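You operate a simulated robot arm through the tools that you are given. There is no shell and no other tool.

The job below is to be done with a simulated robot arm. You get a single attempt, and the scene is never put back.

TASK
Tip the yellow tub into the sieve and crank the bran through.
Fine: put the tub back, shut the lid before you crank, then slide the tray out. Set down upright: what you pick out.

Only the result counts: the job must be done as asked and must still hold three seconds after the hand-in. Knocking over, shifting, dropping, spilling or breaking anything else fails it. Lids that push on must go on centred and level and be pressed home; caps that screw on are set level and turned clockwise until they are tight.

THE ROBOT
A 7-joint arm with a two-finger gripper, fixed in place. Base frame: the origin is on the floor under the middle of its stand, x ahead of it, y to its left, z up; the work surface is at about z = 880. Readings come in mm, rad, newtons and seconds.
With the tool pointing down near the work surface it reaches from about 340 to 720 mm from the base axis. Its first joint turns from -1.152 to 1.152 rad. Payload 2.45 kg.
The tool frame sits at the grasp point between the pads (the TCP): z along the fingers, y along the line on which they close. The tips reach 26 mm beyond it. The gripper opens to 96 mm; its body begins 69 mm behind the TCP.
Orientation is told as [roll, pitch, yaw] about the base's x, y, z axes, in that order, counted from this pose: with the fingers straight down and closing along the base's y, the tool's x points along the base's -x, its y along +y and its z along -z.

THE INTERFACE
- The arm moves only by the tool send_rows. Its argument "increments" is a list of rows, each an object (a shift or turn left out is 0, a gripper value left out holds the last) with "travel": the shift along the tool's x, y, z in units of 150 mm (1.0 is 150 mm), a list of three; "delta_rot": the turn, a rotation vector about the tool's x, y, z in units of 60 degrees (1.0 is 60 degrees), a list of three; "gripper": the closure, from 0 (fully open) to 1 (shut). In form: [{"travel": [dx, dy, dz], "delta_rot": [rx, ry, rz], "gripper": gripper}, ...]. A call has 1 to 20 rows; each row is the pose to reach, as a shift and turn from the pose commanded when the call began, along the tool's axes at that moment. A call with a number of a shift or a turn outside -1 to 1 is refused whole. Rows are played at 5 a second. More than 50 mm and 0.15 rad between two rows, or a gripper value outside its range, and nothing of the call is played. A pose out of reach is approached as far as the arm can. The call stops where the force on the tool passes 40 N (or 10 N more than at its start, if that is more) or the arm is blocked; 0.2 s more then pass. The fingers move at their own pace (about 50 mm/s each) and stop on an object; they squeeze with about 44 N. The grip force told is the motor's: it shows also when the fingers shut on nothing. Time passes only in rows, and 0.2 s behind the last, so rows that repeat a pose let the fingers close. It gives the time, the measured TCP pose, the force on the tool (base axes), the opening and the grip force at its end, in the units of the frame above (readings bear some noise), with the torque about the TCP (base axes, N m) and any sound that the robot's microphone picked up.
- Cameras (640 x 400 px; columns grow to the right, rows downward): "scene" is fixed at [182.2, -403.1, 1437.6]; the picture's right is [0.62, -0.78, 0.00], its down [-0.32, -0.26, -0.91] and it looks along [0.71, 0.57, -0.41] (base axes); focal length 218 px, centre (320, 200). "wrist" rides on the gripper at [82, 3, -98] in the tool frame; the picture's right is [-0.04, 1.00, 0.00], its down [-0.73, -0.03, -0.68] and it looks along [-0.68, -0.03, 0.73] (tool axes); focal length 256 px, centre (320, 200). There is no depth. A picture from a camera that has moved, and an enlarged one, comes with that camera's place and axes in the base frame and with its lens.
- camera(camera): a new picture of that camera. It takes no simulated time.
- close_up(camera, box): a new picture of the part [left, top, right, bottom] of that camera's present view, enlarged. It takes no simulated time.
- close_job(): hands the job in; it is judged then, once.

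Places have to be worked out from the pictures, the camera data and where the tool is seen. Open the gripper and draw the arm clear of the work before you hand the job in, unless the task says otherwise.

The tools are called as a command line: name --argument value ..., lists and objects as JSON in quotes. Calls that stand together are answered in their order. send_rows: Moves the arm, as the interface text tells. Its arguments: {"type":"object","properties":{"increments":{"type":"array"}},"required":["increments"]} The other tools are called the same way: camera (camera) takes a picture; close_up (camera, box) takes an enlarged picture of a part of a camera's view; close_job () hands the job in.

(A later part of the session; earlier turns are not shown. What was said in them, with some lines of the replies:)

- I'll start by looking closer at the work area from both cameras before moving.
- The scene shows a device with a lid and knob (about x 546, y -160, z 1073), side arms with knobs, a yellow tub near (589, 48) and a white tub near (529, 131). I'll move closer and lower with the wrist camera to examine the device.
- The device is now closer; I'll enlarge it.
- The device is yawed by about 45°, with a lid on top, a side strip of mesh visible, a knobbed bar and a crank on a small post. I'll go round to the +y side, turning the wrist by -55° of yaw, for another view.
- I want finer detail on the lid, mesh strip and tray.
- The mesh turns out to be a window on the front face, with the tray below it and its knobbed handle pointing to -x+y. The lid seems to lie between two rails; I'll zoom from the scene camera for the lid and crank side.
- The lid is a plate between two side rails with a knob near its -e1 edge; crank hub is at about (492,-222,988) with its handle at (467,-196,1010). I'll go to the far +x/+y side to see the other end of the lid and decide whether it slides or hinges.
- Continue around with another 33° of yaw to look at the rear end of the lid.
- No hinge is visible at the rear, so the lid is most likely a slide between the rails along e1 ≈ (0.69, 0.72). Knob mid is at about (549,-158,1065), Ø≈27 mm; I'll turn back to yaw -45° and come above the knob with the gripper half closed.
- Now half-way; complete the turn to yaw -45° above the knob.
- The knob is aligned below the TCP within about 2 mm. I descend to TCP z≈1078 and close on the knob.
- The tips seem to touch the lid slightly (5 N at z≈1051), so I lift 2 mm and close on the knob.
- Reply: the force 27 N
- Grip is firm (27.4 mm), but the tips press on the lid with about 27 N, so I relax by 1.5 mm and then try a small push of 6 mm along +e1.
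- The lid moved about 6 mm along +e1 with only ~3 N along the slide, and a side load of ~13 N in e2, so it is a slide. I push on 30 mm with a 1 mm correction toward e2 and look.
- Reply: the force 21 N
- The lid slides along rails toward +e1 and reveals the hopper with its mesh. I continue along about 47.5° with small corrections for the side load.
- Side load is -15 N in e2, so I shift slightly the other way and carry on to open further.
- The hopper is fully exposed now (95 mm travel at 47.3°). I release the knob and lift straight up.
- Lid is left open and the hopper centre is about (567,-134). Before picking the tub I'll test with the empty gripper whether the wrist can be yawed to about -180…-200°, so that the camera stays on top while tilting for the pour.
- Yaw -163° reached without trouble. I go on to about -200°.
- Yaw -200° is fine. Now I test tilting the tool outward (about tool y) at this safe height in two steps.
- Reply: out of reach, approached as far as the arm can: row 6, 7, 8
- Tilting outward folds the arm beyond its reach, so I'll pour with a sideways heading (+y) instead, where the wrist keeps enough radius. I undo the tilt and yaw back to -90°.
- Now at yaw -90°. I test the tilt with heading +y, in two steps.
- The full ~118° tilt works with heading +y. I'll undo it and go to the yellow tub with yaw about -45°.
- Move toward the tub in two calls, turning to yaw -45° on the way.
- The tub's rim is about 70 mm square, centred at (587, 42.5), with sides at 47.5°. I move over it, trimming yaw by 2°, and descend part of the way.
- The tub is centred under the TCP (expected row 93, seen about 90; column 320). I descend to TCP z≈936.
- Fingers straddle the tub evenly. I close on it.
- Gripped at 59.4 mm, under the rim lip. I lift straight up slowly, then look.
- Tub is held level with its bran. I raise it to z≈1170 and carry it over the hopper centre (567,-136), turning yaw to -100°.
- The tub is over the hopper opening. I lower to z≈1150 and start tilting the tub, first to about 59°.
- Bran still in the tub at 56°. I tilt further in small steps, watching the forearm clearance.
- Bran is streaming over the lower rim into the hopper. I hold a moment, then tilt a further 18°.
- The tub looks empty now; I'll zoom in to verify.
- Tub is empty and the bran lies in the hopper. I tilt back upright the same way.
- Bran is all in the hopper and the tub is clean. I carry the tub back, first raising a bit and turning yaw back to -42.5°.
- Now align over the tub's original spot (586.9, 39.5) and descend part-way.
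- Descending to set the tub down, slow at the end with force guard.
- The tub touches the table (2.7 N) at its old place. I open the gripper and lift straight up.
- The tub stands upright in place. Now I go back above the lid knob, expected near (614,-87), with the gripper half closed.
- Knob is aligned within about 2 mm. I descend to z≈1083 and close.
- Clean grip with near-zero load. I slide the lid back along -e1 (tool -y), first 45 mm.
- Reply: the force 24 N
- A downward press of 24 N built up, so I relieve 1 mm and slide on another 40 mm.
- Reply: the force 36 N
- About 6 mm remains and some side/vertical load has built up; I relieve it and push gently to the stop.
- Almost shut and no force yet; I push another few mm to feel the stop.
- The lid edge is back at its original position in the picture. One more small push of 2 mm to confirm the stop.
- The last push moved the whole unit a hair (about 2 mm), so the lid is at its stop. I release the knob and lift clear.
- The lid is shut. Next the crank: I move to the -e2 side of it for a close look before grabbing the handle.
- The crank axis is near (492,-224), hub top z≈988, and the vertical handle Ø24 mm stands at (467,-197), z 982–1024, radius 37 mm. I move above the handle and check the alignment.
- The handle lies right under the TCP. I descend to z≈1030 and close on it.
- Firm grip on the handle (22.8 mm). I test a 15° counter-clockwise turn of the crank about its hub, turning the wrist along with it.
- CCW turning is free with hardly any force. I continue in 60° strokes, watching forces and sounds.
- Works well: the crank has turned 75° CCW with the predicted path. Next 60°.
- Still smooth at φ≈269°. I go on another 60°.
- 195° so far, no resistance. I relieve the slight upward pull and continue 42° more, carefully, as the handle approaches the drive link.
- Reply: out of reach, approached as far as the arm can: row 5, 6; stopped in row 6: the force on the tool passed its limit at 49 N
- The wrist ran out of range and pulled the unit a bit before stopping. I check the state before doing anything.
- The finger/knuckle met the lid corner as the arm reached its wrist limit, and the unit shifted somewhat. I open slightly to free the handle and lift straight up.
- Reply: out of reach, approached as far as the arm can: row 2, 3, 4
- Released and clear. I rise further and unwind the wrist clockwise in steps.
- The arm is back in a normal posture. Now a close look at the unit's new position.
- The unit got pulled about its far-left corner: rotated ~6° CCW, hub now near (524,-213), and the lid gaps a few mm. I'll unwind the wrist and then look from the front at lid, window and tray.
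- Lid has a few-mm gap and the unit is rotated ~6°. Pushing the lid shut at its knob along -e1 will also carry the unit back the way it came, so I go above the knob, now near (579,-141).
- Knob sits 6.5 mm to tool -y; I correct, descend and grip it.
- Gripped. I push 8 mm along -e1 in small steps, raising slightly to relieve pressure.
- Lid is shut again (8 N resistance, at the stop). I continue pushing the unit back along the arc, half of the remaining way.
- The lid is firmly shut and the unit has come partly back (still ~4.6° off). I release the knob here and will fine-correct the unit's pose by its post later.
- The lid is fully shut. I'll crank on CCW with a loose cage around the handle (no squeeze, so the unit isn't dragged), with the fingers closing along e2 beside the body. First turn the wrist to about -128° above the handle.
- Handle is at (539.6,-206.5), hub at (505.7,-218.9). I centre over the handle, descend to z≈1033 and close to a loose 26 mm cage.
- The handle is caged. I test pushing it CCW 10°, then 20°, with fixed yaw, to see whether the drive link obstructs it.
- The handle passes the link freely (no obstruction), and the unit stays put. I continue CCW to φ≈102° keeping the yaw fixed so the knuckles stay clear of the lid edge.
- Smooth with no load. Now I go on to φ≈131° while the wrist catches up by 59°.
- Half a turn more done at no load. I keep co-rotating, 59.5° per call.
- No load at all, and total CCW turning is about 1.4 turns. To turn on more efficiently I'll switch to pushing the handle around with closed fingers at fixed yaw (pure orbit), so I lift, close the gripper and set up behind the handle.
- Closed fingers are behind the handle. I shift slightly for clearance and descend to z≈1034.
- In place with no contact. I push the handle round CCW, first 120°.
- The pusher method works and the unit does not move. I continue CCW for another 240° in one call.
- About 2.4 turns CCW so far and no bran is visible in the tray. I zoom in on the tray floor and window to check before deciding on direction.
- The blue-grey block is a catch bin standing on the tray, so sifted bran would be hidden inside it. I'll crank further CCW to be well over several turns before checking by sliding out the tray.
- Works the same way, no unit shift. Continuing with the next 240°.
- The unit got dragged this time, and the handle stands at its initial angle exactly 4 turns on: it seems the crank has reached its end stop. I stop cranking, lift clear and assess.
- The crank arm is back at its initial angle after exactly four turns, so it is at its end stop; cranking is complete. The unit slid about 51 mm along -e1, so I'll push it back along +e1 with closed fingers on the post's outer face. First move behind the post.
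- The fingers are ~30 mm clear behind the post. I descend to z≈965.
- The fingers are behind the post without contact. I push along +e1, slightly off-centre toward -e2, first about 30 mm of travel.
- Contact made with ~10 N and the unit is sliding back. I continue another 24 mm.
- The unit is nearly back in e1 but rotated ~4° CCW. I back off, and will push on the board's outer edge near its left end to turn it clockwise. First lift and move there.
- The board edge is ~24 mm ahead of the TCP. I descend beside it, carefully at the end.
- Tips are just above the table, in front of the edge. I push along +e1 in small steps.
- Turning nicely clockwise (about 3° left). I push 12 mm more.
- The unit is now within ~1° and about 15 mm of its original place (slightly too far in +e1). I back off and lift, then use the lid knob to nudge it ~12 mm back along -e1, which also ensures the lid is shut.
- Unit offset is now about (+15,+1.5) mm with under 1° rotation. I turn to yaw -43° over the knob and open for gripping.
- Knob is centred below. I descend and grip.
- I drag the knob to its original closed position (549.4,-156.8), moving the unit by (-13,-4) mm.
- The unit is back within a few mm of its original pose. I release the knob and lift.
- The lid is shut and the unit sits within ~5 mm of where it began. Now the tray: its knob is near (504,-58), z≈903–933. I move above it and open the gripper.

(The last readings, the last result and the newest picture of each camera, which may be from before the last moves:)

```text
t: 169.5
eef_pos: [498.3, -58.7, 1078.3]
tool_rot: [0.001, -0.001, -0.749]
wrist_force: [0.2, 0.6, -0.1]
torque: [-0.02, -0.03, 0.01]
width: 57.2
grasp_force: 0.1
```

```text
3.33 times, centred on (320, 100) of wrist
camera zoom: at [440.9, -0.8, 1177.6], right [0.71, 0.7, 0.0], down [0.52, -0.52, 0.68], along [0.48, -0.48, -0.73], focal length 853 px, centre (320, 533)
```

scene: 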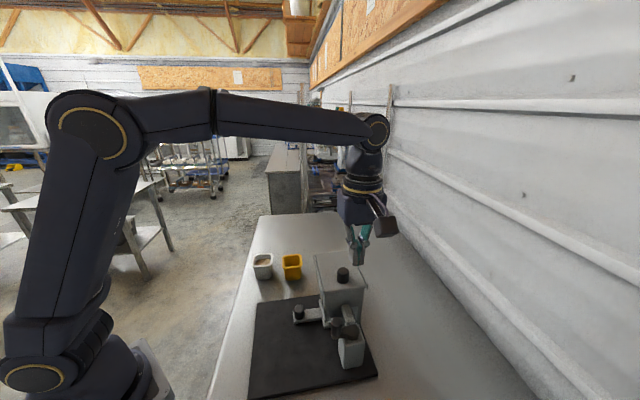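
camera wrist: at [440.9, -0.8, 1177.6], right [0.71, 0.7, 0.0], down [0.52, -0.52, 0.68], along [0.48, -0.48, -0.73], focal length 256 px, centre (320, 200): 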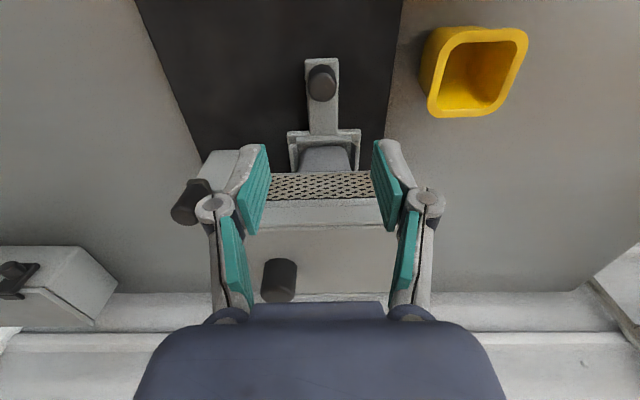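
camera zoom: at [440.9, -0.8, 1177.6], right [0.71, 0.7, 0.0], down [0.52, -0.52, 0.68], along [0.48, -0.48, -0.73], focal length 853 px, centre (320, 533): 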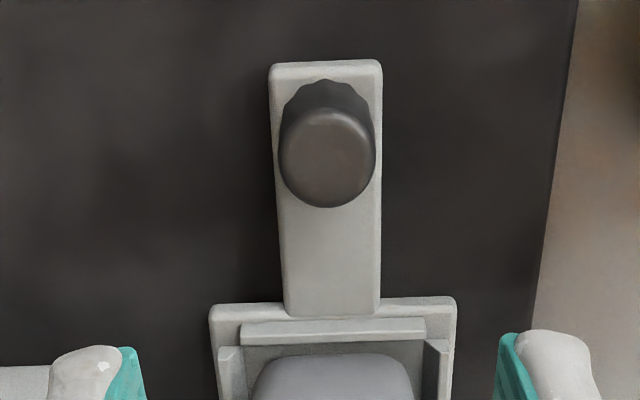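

Knob at (502.4,-59.3). I tilt the tool 20° so the hand leans away from the body, and descend to the knob.

send_rows --increments '[{"travel": [0.015, 0.017, 0.05], "delta_rot": [0, -0.11, 0], "gripper": 0.45}, {"travel": [0.015, 0.017, 0.15], "delta_rot": [0, -0.22, 0]}, {"travel": [0.015, 0.017, 0.3], "delta_rot": [0, -0.333, 0]}, {"travel": [0.015, 0.017, 0.5], "delta_rot": [0, -0.333, 0]}, {"travel": [0.015, 0.017, 0.7], "delta_rot": [0, -0.333, 0]}, {"travel": [0.015, 0.017, 0.83], "delta_rot": [0, -0.333, 0]}, {"travel": [0.015, 0.017, 0.9], "delta_rot": [0, -0.333, 0]}, {"travel": [0.015, 0.017, 0.94], "delta_rot": [0, -0.333, 0]}, {"travel": [0.015, 0.017, 0.94], "delta_rot": [0, -0.333, 0]}]'

camera --camera "wrist"

close_up --camera "scene" --box '[250, 220, 380, 350]'

```text
t: 171.5
eef_pos: [501.5, -53.2, 935.4]
tool_rot: [0.0, -0.35, -0.749]
wrist_force: [-0.5, 0.0, 0.1]
torque: [-0.01, 0.02, -0.01]
width: 52.9
grasp_force: 0.0
```

```text
taken
camera wrist: at [423.0, 24.1, 999.6], right [0.71, 0.71, 0.01], down [0.31, -0.33, 0.89], along [0.63, -0.62, -0.46], focal length 256 px, centre (320, 200)
```

wrist: 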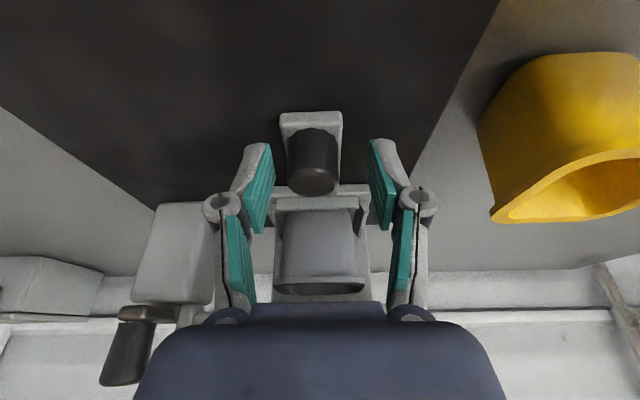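

```text
3.08 times, centred on (315, 285) of scene
camera zoom: at [182.2, -403.1, 1437.6], right [0.62, -0.78, 0.0], down [-0.32, -0.26, -0.91], along [0.71, 0.57, -0.41], focal length 669 px, centre (335, -62)
```

zoom: 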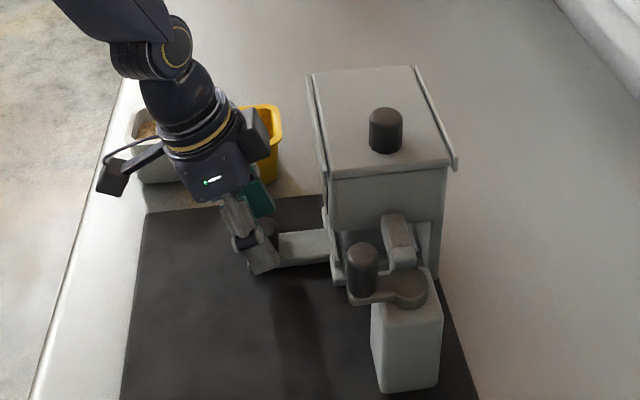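

The knob is between the fingertips. I close on it.

send_rows --increments '[{"gripper": 1.0}, {"gripper": 1.0}, {"gripper": 1.0}, {"gripper": 1.0}]'

camera --camera "wrist"

```text
t: 172.5
eef_pos: [501.7, -52.9, 934.9]
tool_rot: [0.0, -0.35, -0.75]
wrist_force: [-8.3, -6.3, 2.5]
torque: [-0.88, -0.06, -0.43]
width: 27.4
grasp_force: 43.8
```

```text
taken
camera wrist: at [422.6, 23.9, 999.5], right [0.71, 0.71, 0.01], down [0.31, -0.33, 0.89], along [0.63, -0.63, -0.46], focal length 256 px, centre (320, 200)
```

wrist: 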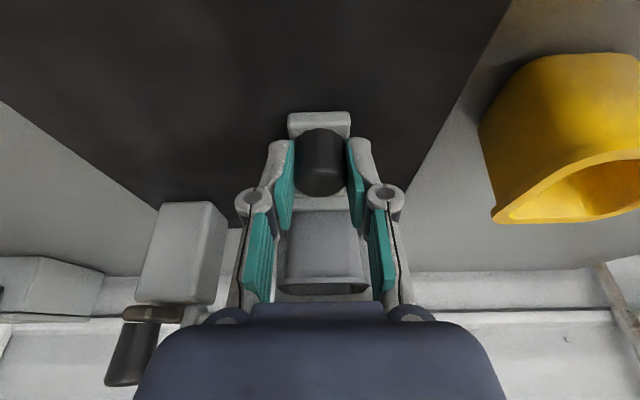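

Gripped. I pull the tray along -e2 by 30 mm in small steps, watching the unit.

send_rows --increments '[{"travel": [0.0157, -0.004, -0.0057]}, {"travel": [0.047, -0.004, -0.0171]}, {"travel": [0.0783, -0.004, -0.0285]}, {"travel": [0.1097, -0.004, -0.0399]}, {"travel": [0.141, -0.004, -0.0513]}, {"travel": [0.188, -0.004, -0.0684]}, {"travel": [0.188, -0.004, -0.0684]}]'

close_up --camera "scene" --box '[240, 220, 380, 380]'

camera --camera "wrist"

```text
t: 174.1
eef_pos: [478.5, -34.2, 935.4]
tool_rot: [0.001, -0.351, -0.75]
wrist_force: [0.2, -0.4, 0.9]
torque: [-0.15, 0.01, 0.19]
width: 27.3
grasp_force: 44.2
```

```text
2.50 times, centred on (310, 300) of scene
camera zoom: at [182.4, -403.1, 1437.6], right [0.62, -0.78, 0.0], down [-0.32, -0.26, -0.91], along [0.71, 0.57, -0.41], focal length 544 px, centre (345, -50)
```

zoom: 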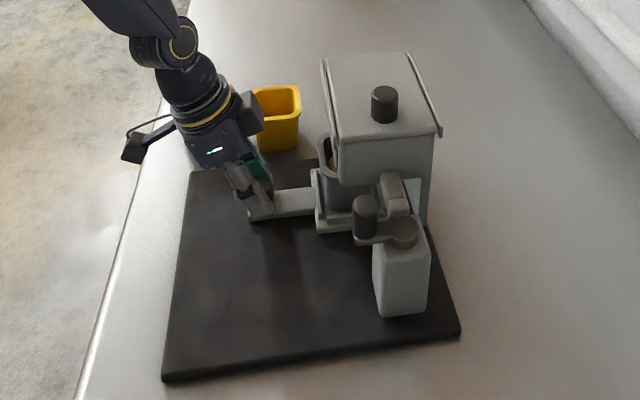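

```text
taken
camera wrist: at [400.1, 43.4, 999.7], right [0.71, 0.71, 0.02], down [0.31, -0.33, 0.89], along [0.63, -0.62, -0.46], focal length 256 px, centre (320, 200)
```

wrist: 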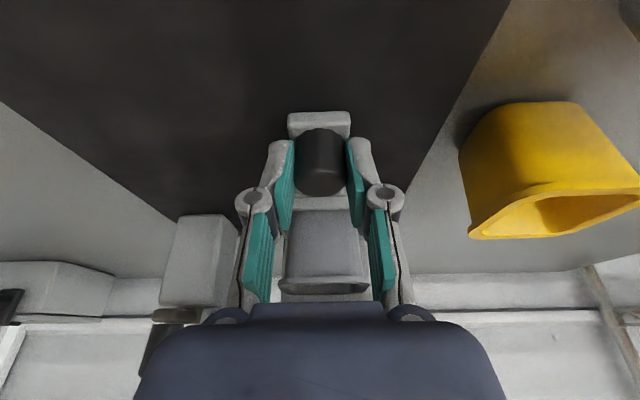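

The tray slides while the unit stays. I zoom on the bin coming out.

close_up --camera "scene" --box '[300, 260, 345, 305]'

```text
8.89 times, centred on (322, 282) of scene
camera zoom: at [182.4, -403.1, 1437.6], right [0.62, -0.78, 0.0], down [-0.32, -0.26, -0.91], along [0.71, 0.57, -0.41], focal length 1934 px, centre (298, -533)
```

zoom: 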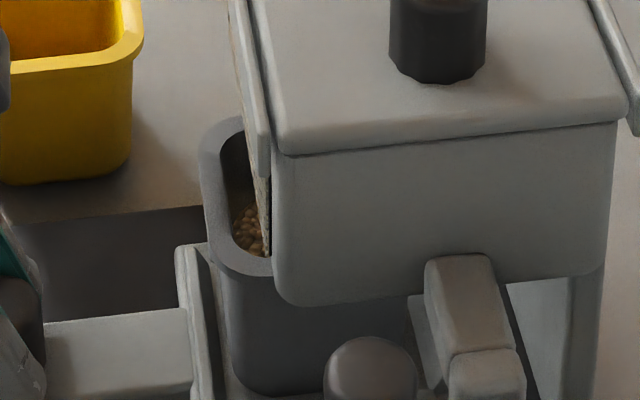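

The bin holds the sifted bran, so the cranking worked. I continue pulling the tray out another 30 mm.

send_rows --increments '[{"travel": [0.047, 0, -0.0171]}, {"travel": [0.094, 0, -0.0342]}, {"travel": [0.141, 0, -0.0513]}, {"travel": [0.188, 0, -0.0684]}, {"travel": [0.188, 0, -0.0684]}]'

close_up --camera "scene" --box '[240, 220, 380, 380]'

```text
t: 175.3
eef_pos: [454.6, -12.1, 934.1]
tool_rot: [0.002, -0.351, -0.751]
wrist_force: [2.4, 1.4, 10.3]
torque: [0.09, 0.04, 0.04]
width: 27.5
grasp_force: 43.8
```

```text
2.50 times, centred on (310, 300) of scene
camera zoom: at [182.2, -403.0, 1437.6], right [0.62, -0.78, 0.0], down [-0.32, -0.26, -0.91], along [0.71, 0.57, -0.41], focal length 544 px, centre (345, -50)
```

zoom: 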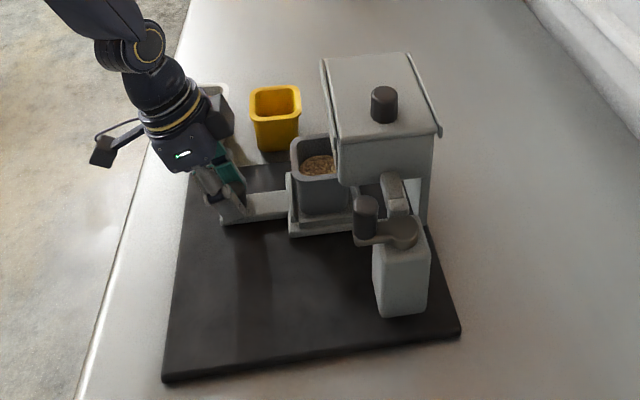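

The bin with bran is well visible and the unit has not moved. I pull another 21 mm.

send_rows --increments '[{"travel": [0.035, 0, -0.0127]}, {"travel": [0.07, 0, -0.0254]}, {"travel": [0.105, 0, -0.0381]}, {"travel": [0.135, 0, -0.049]}, {"travel": [0.135, 0, -0.049]}]'

close_up --camera "scene" --box '[240, 220, 380, 380]'

close_up --camera "scene" --box '[290, 250, 345, 305]'

```text
t: 176.5
eef_pos: [438.6, 0.8, 934.9]
tool_rot: [-0.001, -0.349, -0.747]
wrist_force: [4.4, 3.9, 2.1]
torque: [-0.39, -0.67, 0.02]
width: 27.3
grasp_force: 44.2
```

```text
2.50 times, centred on (310, 300) of scene
camera zoom: at [182.3, -403.0, 1437.6], right [0.62, -0.78, 0.0], down [-0.32, -0.26, -0.91], along [0.71, 0.57, -0.41], focal length 544 px, centre (345, -50)
```

zoom: 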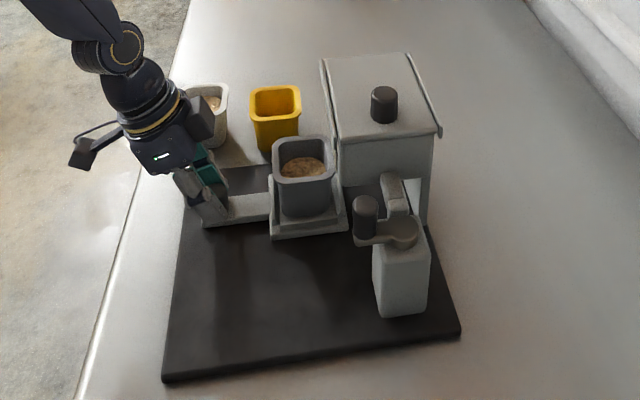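

```text
7.27 times, centred on (318, 278) of scene
camera zoom: at [182.3, -403.0, 1437.6], right [0.62, -0.78, 0.0], down [-0.32, -0.26, -0.91], along [0.71, 0.57, -0.41], focal length 1582 px, centre (338, -364)
```

zoom: 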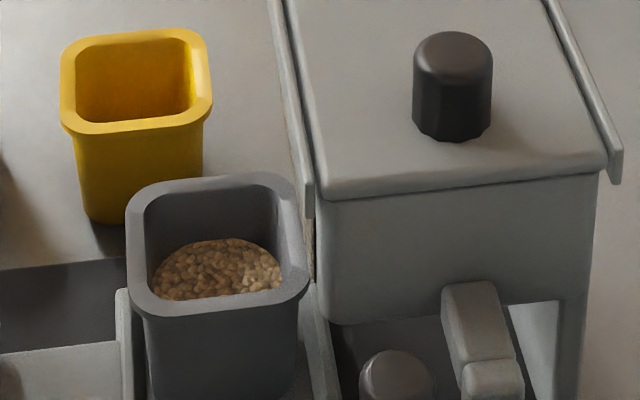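

The bin with bran is out of the body. I pull a bit further to be sure the tray is fully out, watching for the stop.

send_rows --increments '[{"travel": [0.03, -0.003, -0.0109]}, {"travel": [0.06, -0.003, -0.0218]}, {"travel": [0.085, -0.003, -0.031]}, {"travel": [0.085, -0.003, -0.031]}]'

close_up --camera "scene" --box '[240, 220, 380, 380]'

```text
t: 177.5
eef_pos: [427.1, 9.4, 935.0]
tool_rot: [-0.001, -0.347, -0.749]
wrist_force: [0.4, 2.6, 0.7]
torque: [0.32, 0.45, 0.22]
width: 27.3
grasp_force: 43.7
```

```text
2.50 times, centred on (310, 300) of scene
camera zoom: at [182.5, -403.0, 1437.6], right [0.62, -0.78, 0.0], down [-0.32, -0.26, -0.91], along [0.71, 0.57, -0.41], focal length 544 px, centre (345, -50)
```

zoom: 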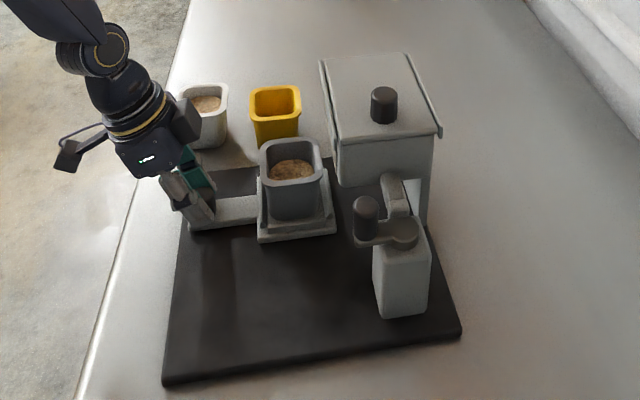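

The tray is now fully clear of the body, with the bin of bran upright on it and the unit unmoved. I open the gripper and withdraw along the tool axis.

send_rows --increments '[{"gripper": 0.5}, {"gripper": 0.45}, {"gripper": 0.45}, {"travel": [0, 0, -0.05], "gripper": 0.45}, {"travel": [0, 0, -0.2], "gripper": 0.45}, {"travel": [0, 0, -0.4], "gripper": 0.45}, {"travel": [0, 0, -0.65], "gripper": 0.3}, {"travel": [0, 0, -0.9], "gripper": 0.0}, {"travel": [0, 0, -0.9], "gripper": 0.0}]'

close_up --camera "scene" --box '[240, 220, 380, 380]'

camera --camera "wrist"

```text
t: 179.5
eef_pos: [394.6, 40.1, 1061.2]
tool_rot: [0.003, -0.352, -0.751]
wrist_force: [0.7, -1.3, -0.2]
torque: [-0.02, 0.02, 0.02]
width: 96.1
grasp_force: 0.1
```

```text
2.50 times, centred on (310, 300) of scene
camera zoom: at [182.2, -403.1, 1437.6], right [0.62, -0.78, 0.0], down [-0.32, -0.26, -0.91], along [0.71, 0.57, -0.41], focal length 544 px, centre (345, -50)
```

zoom: 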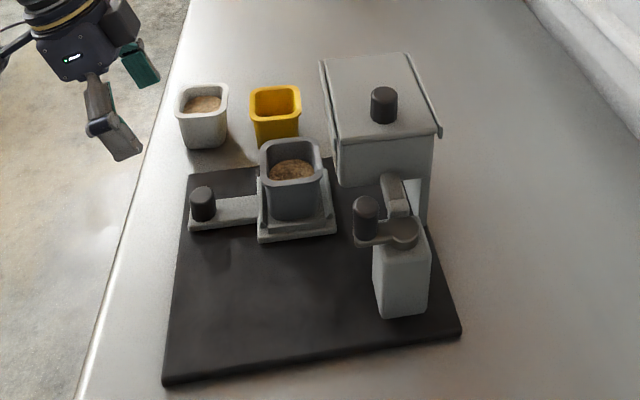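

```text
taken
camera wrist: at [317.0, 118.7, 1125.8], right [0.71, 0.71, 0.01], down [0.31, -0.33, 0.89], along [0.63, -0.63, -0.46], focal length 256 px, centre (320, 200)
```

wrist: 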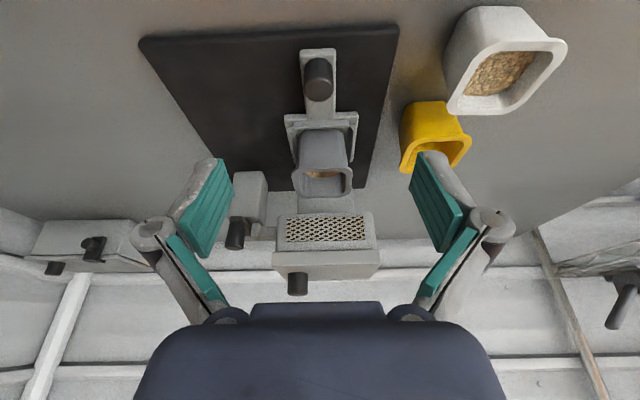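

Released cleanly. I'll verify tub position and lid with the same crops as at the start.

close_up --camera "scene" --box '[245, 245, 315, 295]'

close_up --camera "scene" --box '[300, 230, 370, 300]'

close_up --camera "wrist" --box '[250, 20, 410, 300]'

```text
8.00 times, centred on (280, 270) of scene
camera zoom: at [182.2, -403.1, 1437.6], right [0.62, -0.78, 0.0], down [-0.32, -0.26, -0.91], along [0.71, 0.57, -0.41], focal length 1740 px, centre (640, -360)
```

zoom: 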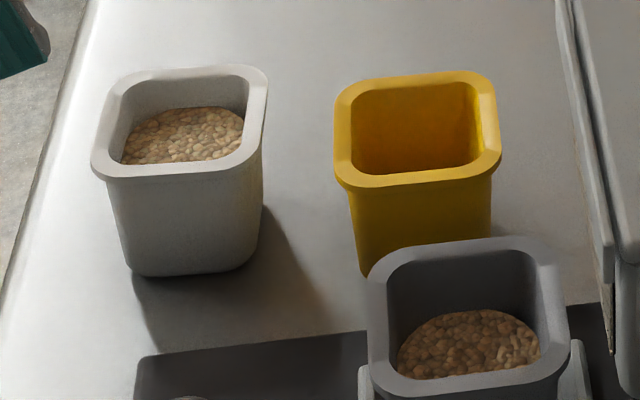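

```text
5.71 times, centred on (335, 265) of scene
camera zoom: at [182.2, -403.1, 1437.6], right [0.62, -0.78, 0.0], down [-0.32, -0.26, -0.91], along [0.71, 0.57, -0.41], focal length 1243 px, centre (234, -171)
```

zoom: 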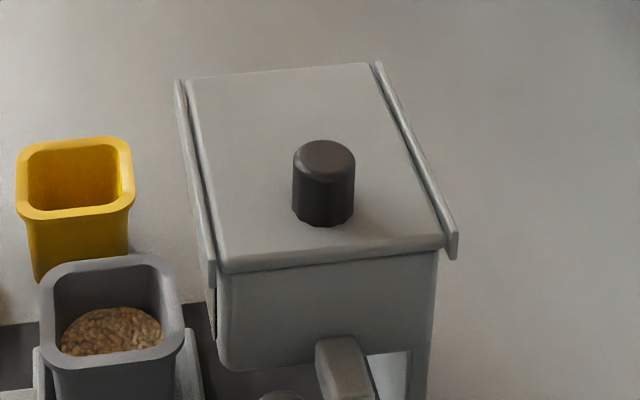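

```text
1.43 times, centred on (330, 160) of wrist
camera zoom: at [317.0, 118.7, 1125.8], right [0.71, 0.71, 0.01], down [0.31, -0.33, 0.89], along [0.63, -0.63, -0.46], focal length 366 px, centre (306, 257)
```

zoom: 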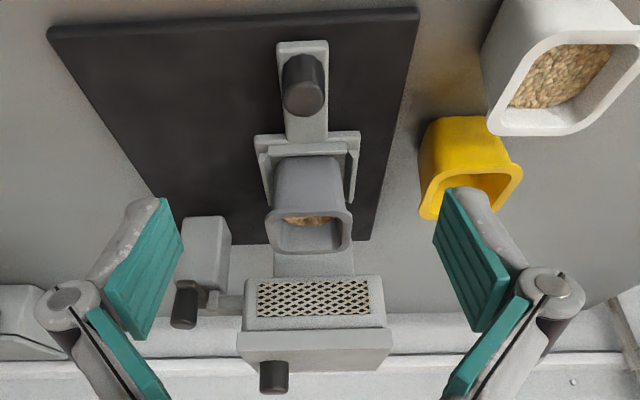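

Tub, white tub and lid match the starting pictures within a millimetre or so, and the tray with bran is out. I level the tool and raise the arm well clear.

send_rows --increments '[{"travel": [-0.08, 0, -0.22], "delta_rot": [0, 0.08, 0], "gripper": 0.0}, {"travel": [-0.16, 0, -0.44], "delta_rot": [0, 0.16, 0]}, {"travel": [-0.24, 0, -0.66], "delta_rot": [0, 0.25, 0]}, {"travel": [-0.3, 0, -0.82], "delta_rot": [0, 0.333, 0]}, {"travel": [-0.342, 0, -0.94], "delta_rot": [0, 0.333, 0]}, {"travel": [-0.342, 0, -0.94], "delta_rot": [0, 0.333, 0]}]'

camera --camera "scene"

close_up --camera "scene" --box '[240, 220, 380, 380]'

```text
t: 180.9
eef_pos: [394.7, 41.1, 1210.9]
tool_rot: [0.002, 0.001, -0.748]
wrist_force: [0.4, 0.1, 0.6]
torque: [0.0, 0.0, -0.03]
width: 96.1
grasp_force: 0.1
```

```text
taken
```

scene: 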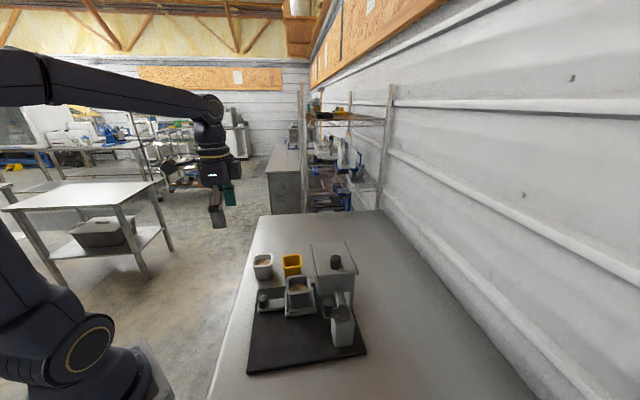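

```text
2.50 times, centred on (310, 300) of scene
camera zoom: at [182.2, -403.1, 1437.6], right [0.62, -0.78, 0.0], down [-0.32, -0.26, -0.91], along [0.71, 0.57, -0.41], focal length 544 px, centre (345, -50)
```

zoom: 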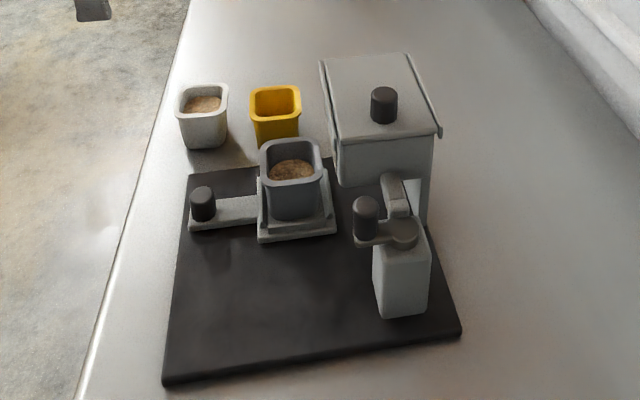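

The arm is clear with the gripper open. The yellow tub is back upright, the lid is shut, and the tray is out with the sifted bran in its bin; nothing is spilled. I hand the job in.

close_job

```text
The job is handed in.
```

I handed the job in with every step you asked for done, but the sieve got knocked out of place while I was cranking, and that may count against it.

| Item | Final state |
|---|---|
| **Yellow tub** | I tipped it empty into the sieve and set it back upright, about 1 mm from where it started. I saw no bran spilled. |
| **Lid** | I slid it open to tip the bran in, then shut it before cranking. It was knocked a few mm open partway through the first turn. I shut it again before the remaining turns, and it is shut now. |
| **Crank** | I turned it counter-clockwise four full turns, to what looks like its end stop. |
| **Tray** | I pulled it out about 95 mm, clear of the sieve body. Its bin stands upright with the bran in it. |
| **White tub** | I didn't touch it. |

- **Sieve moved:** it is a loose unit and slid twice, by about 25–30 mm and then about 50 mm. Each time I pushed or dragged it back. It now sits about 5 mm from where it started.
- **Sieve not rechecked:** I didn't reopen the lid to check that all the bran had gone through. I'm relying on the crank reaching its stop and on the bran I can see in the bin.
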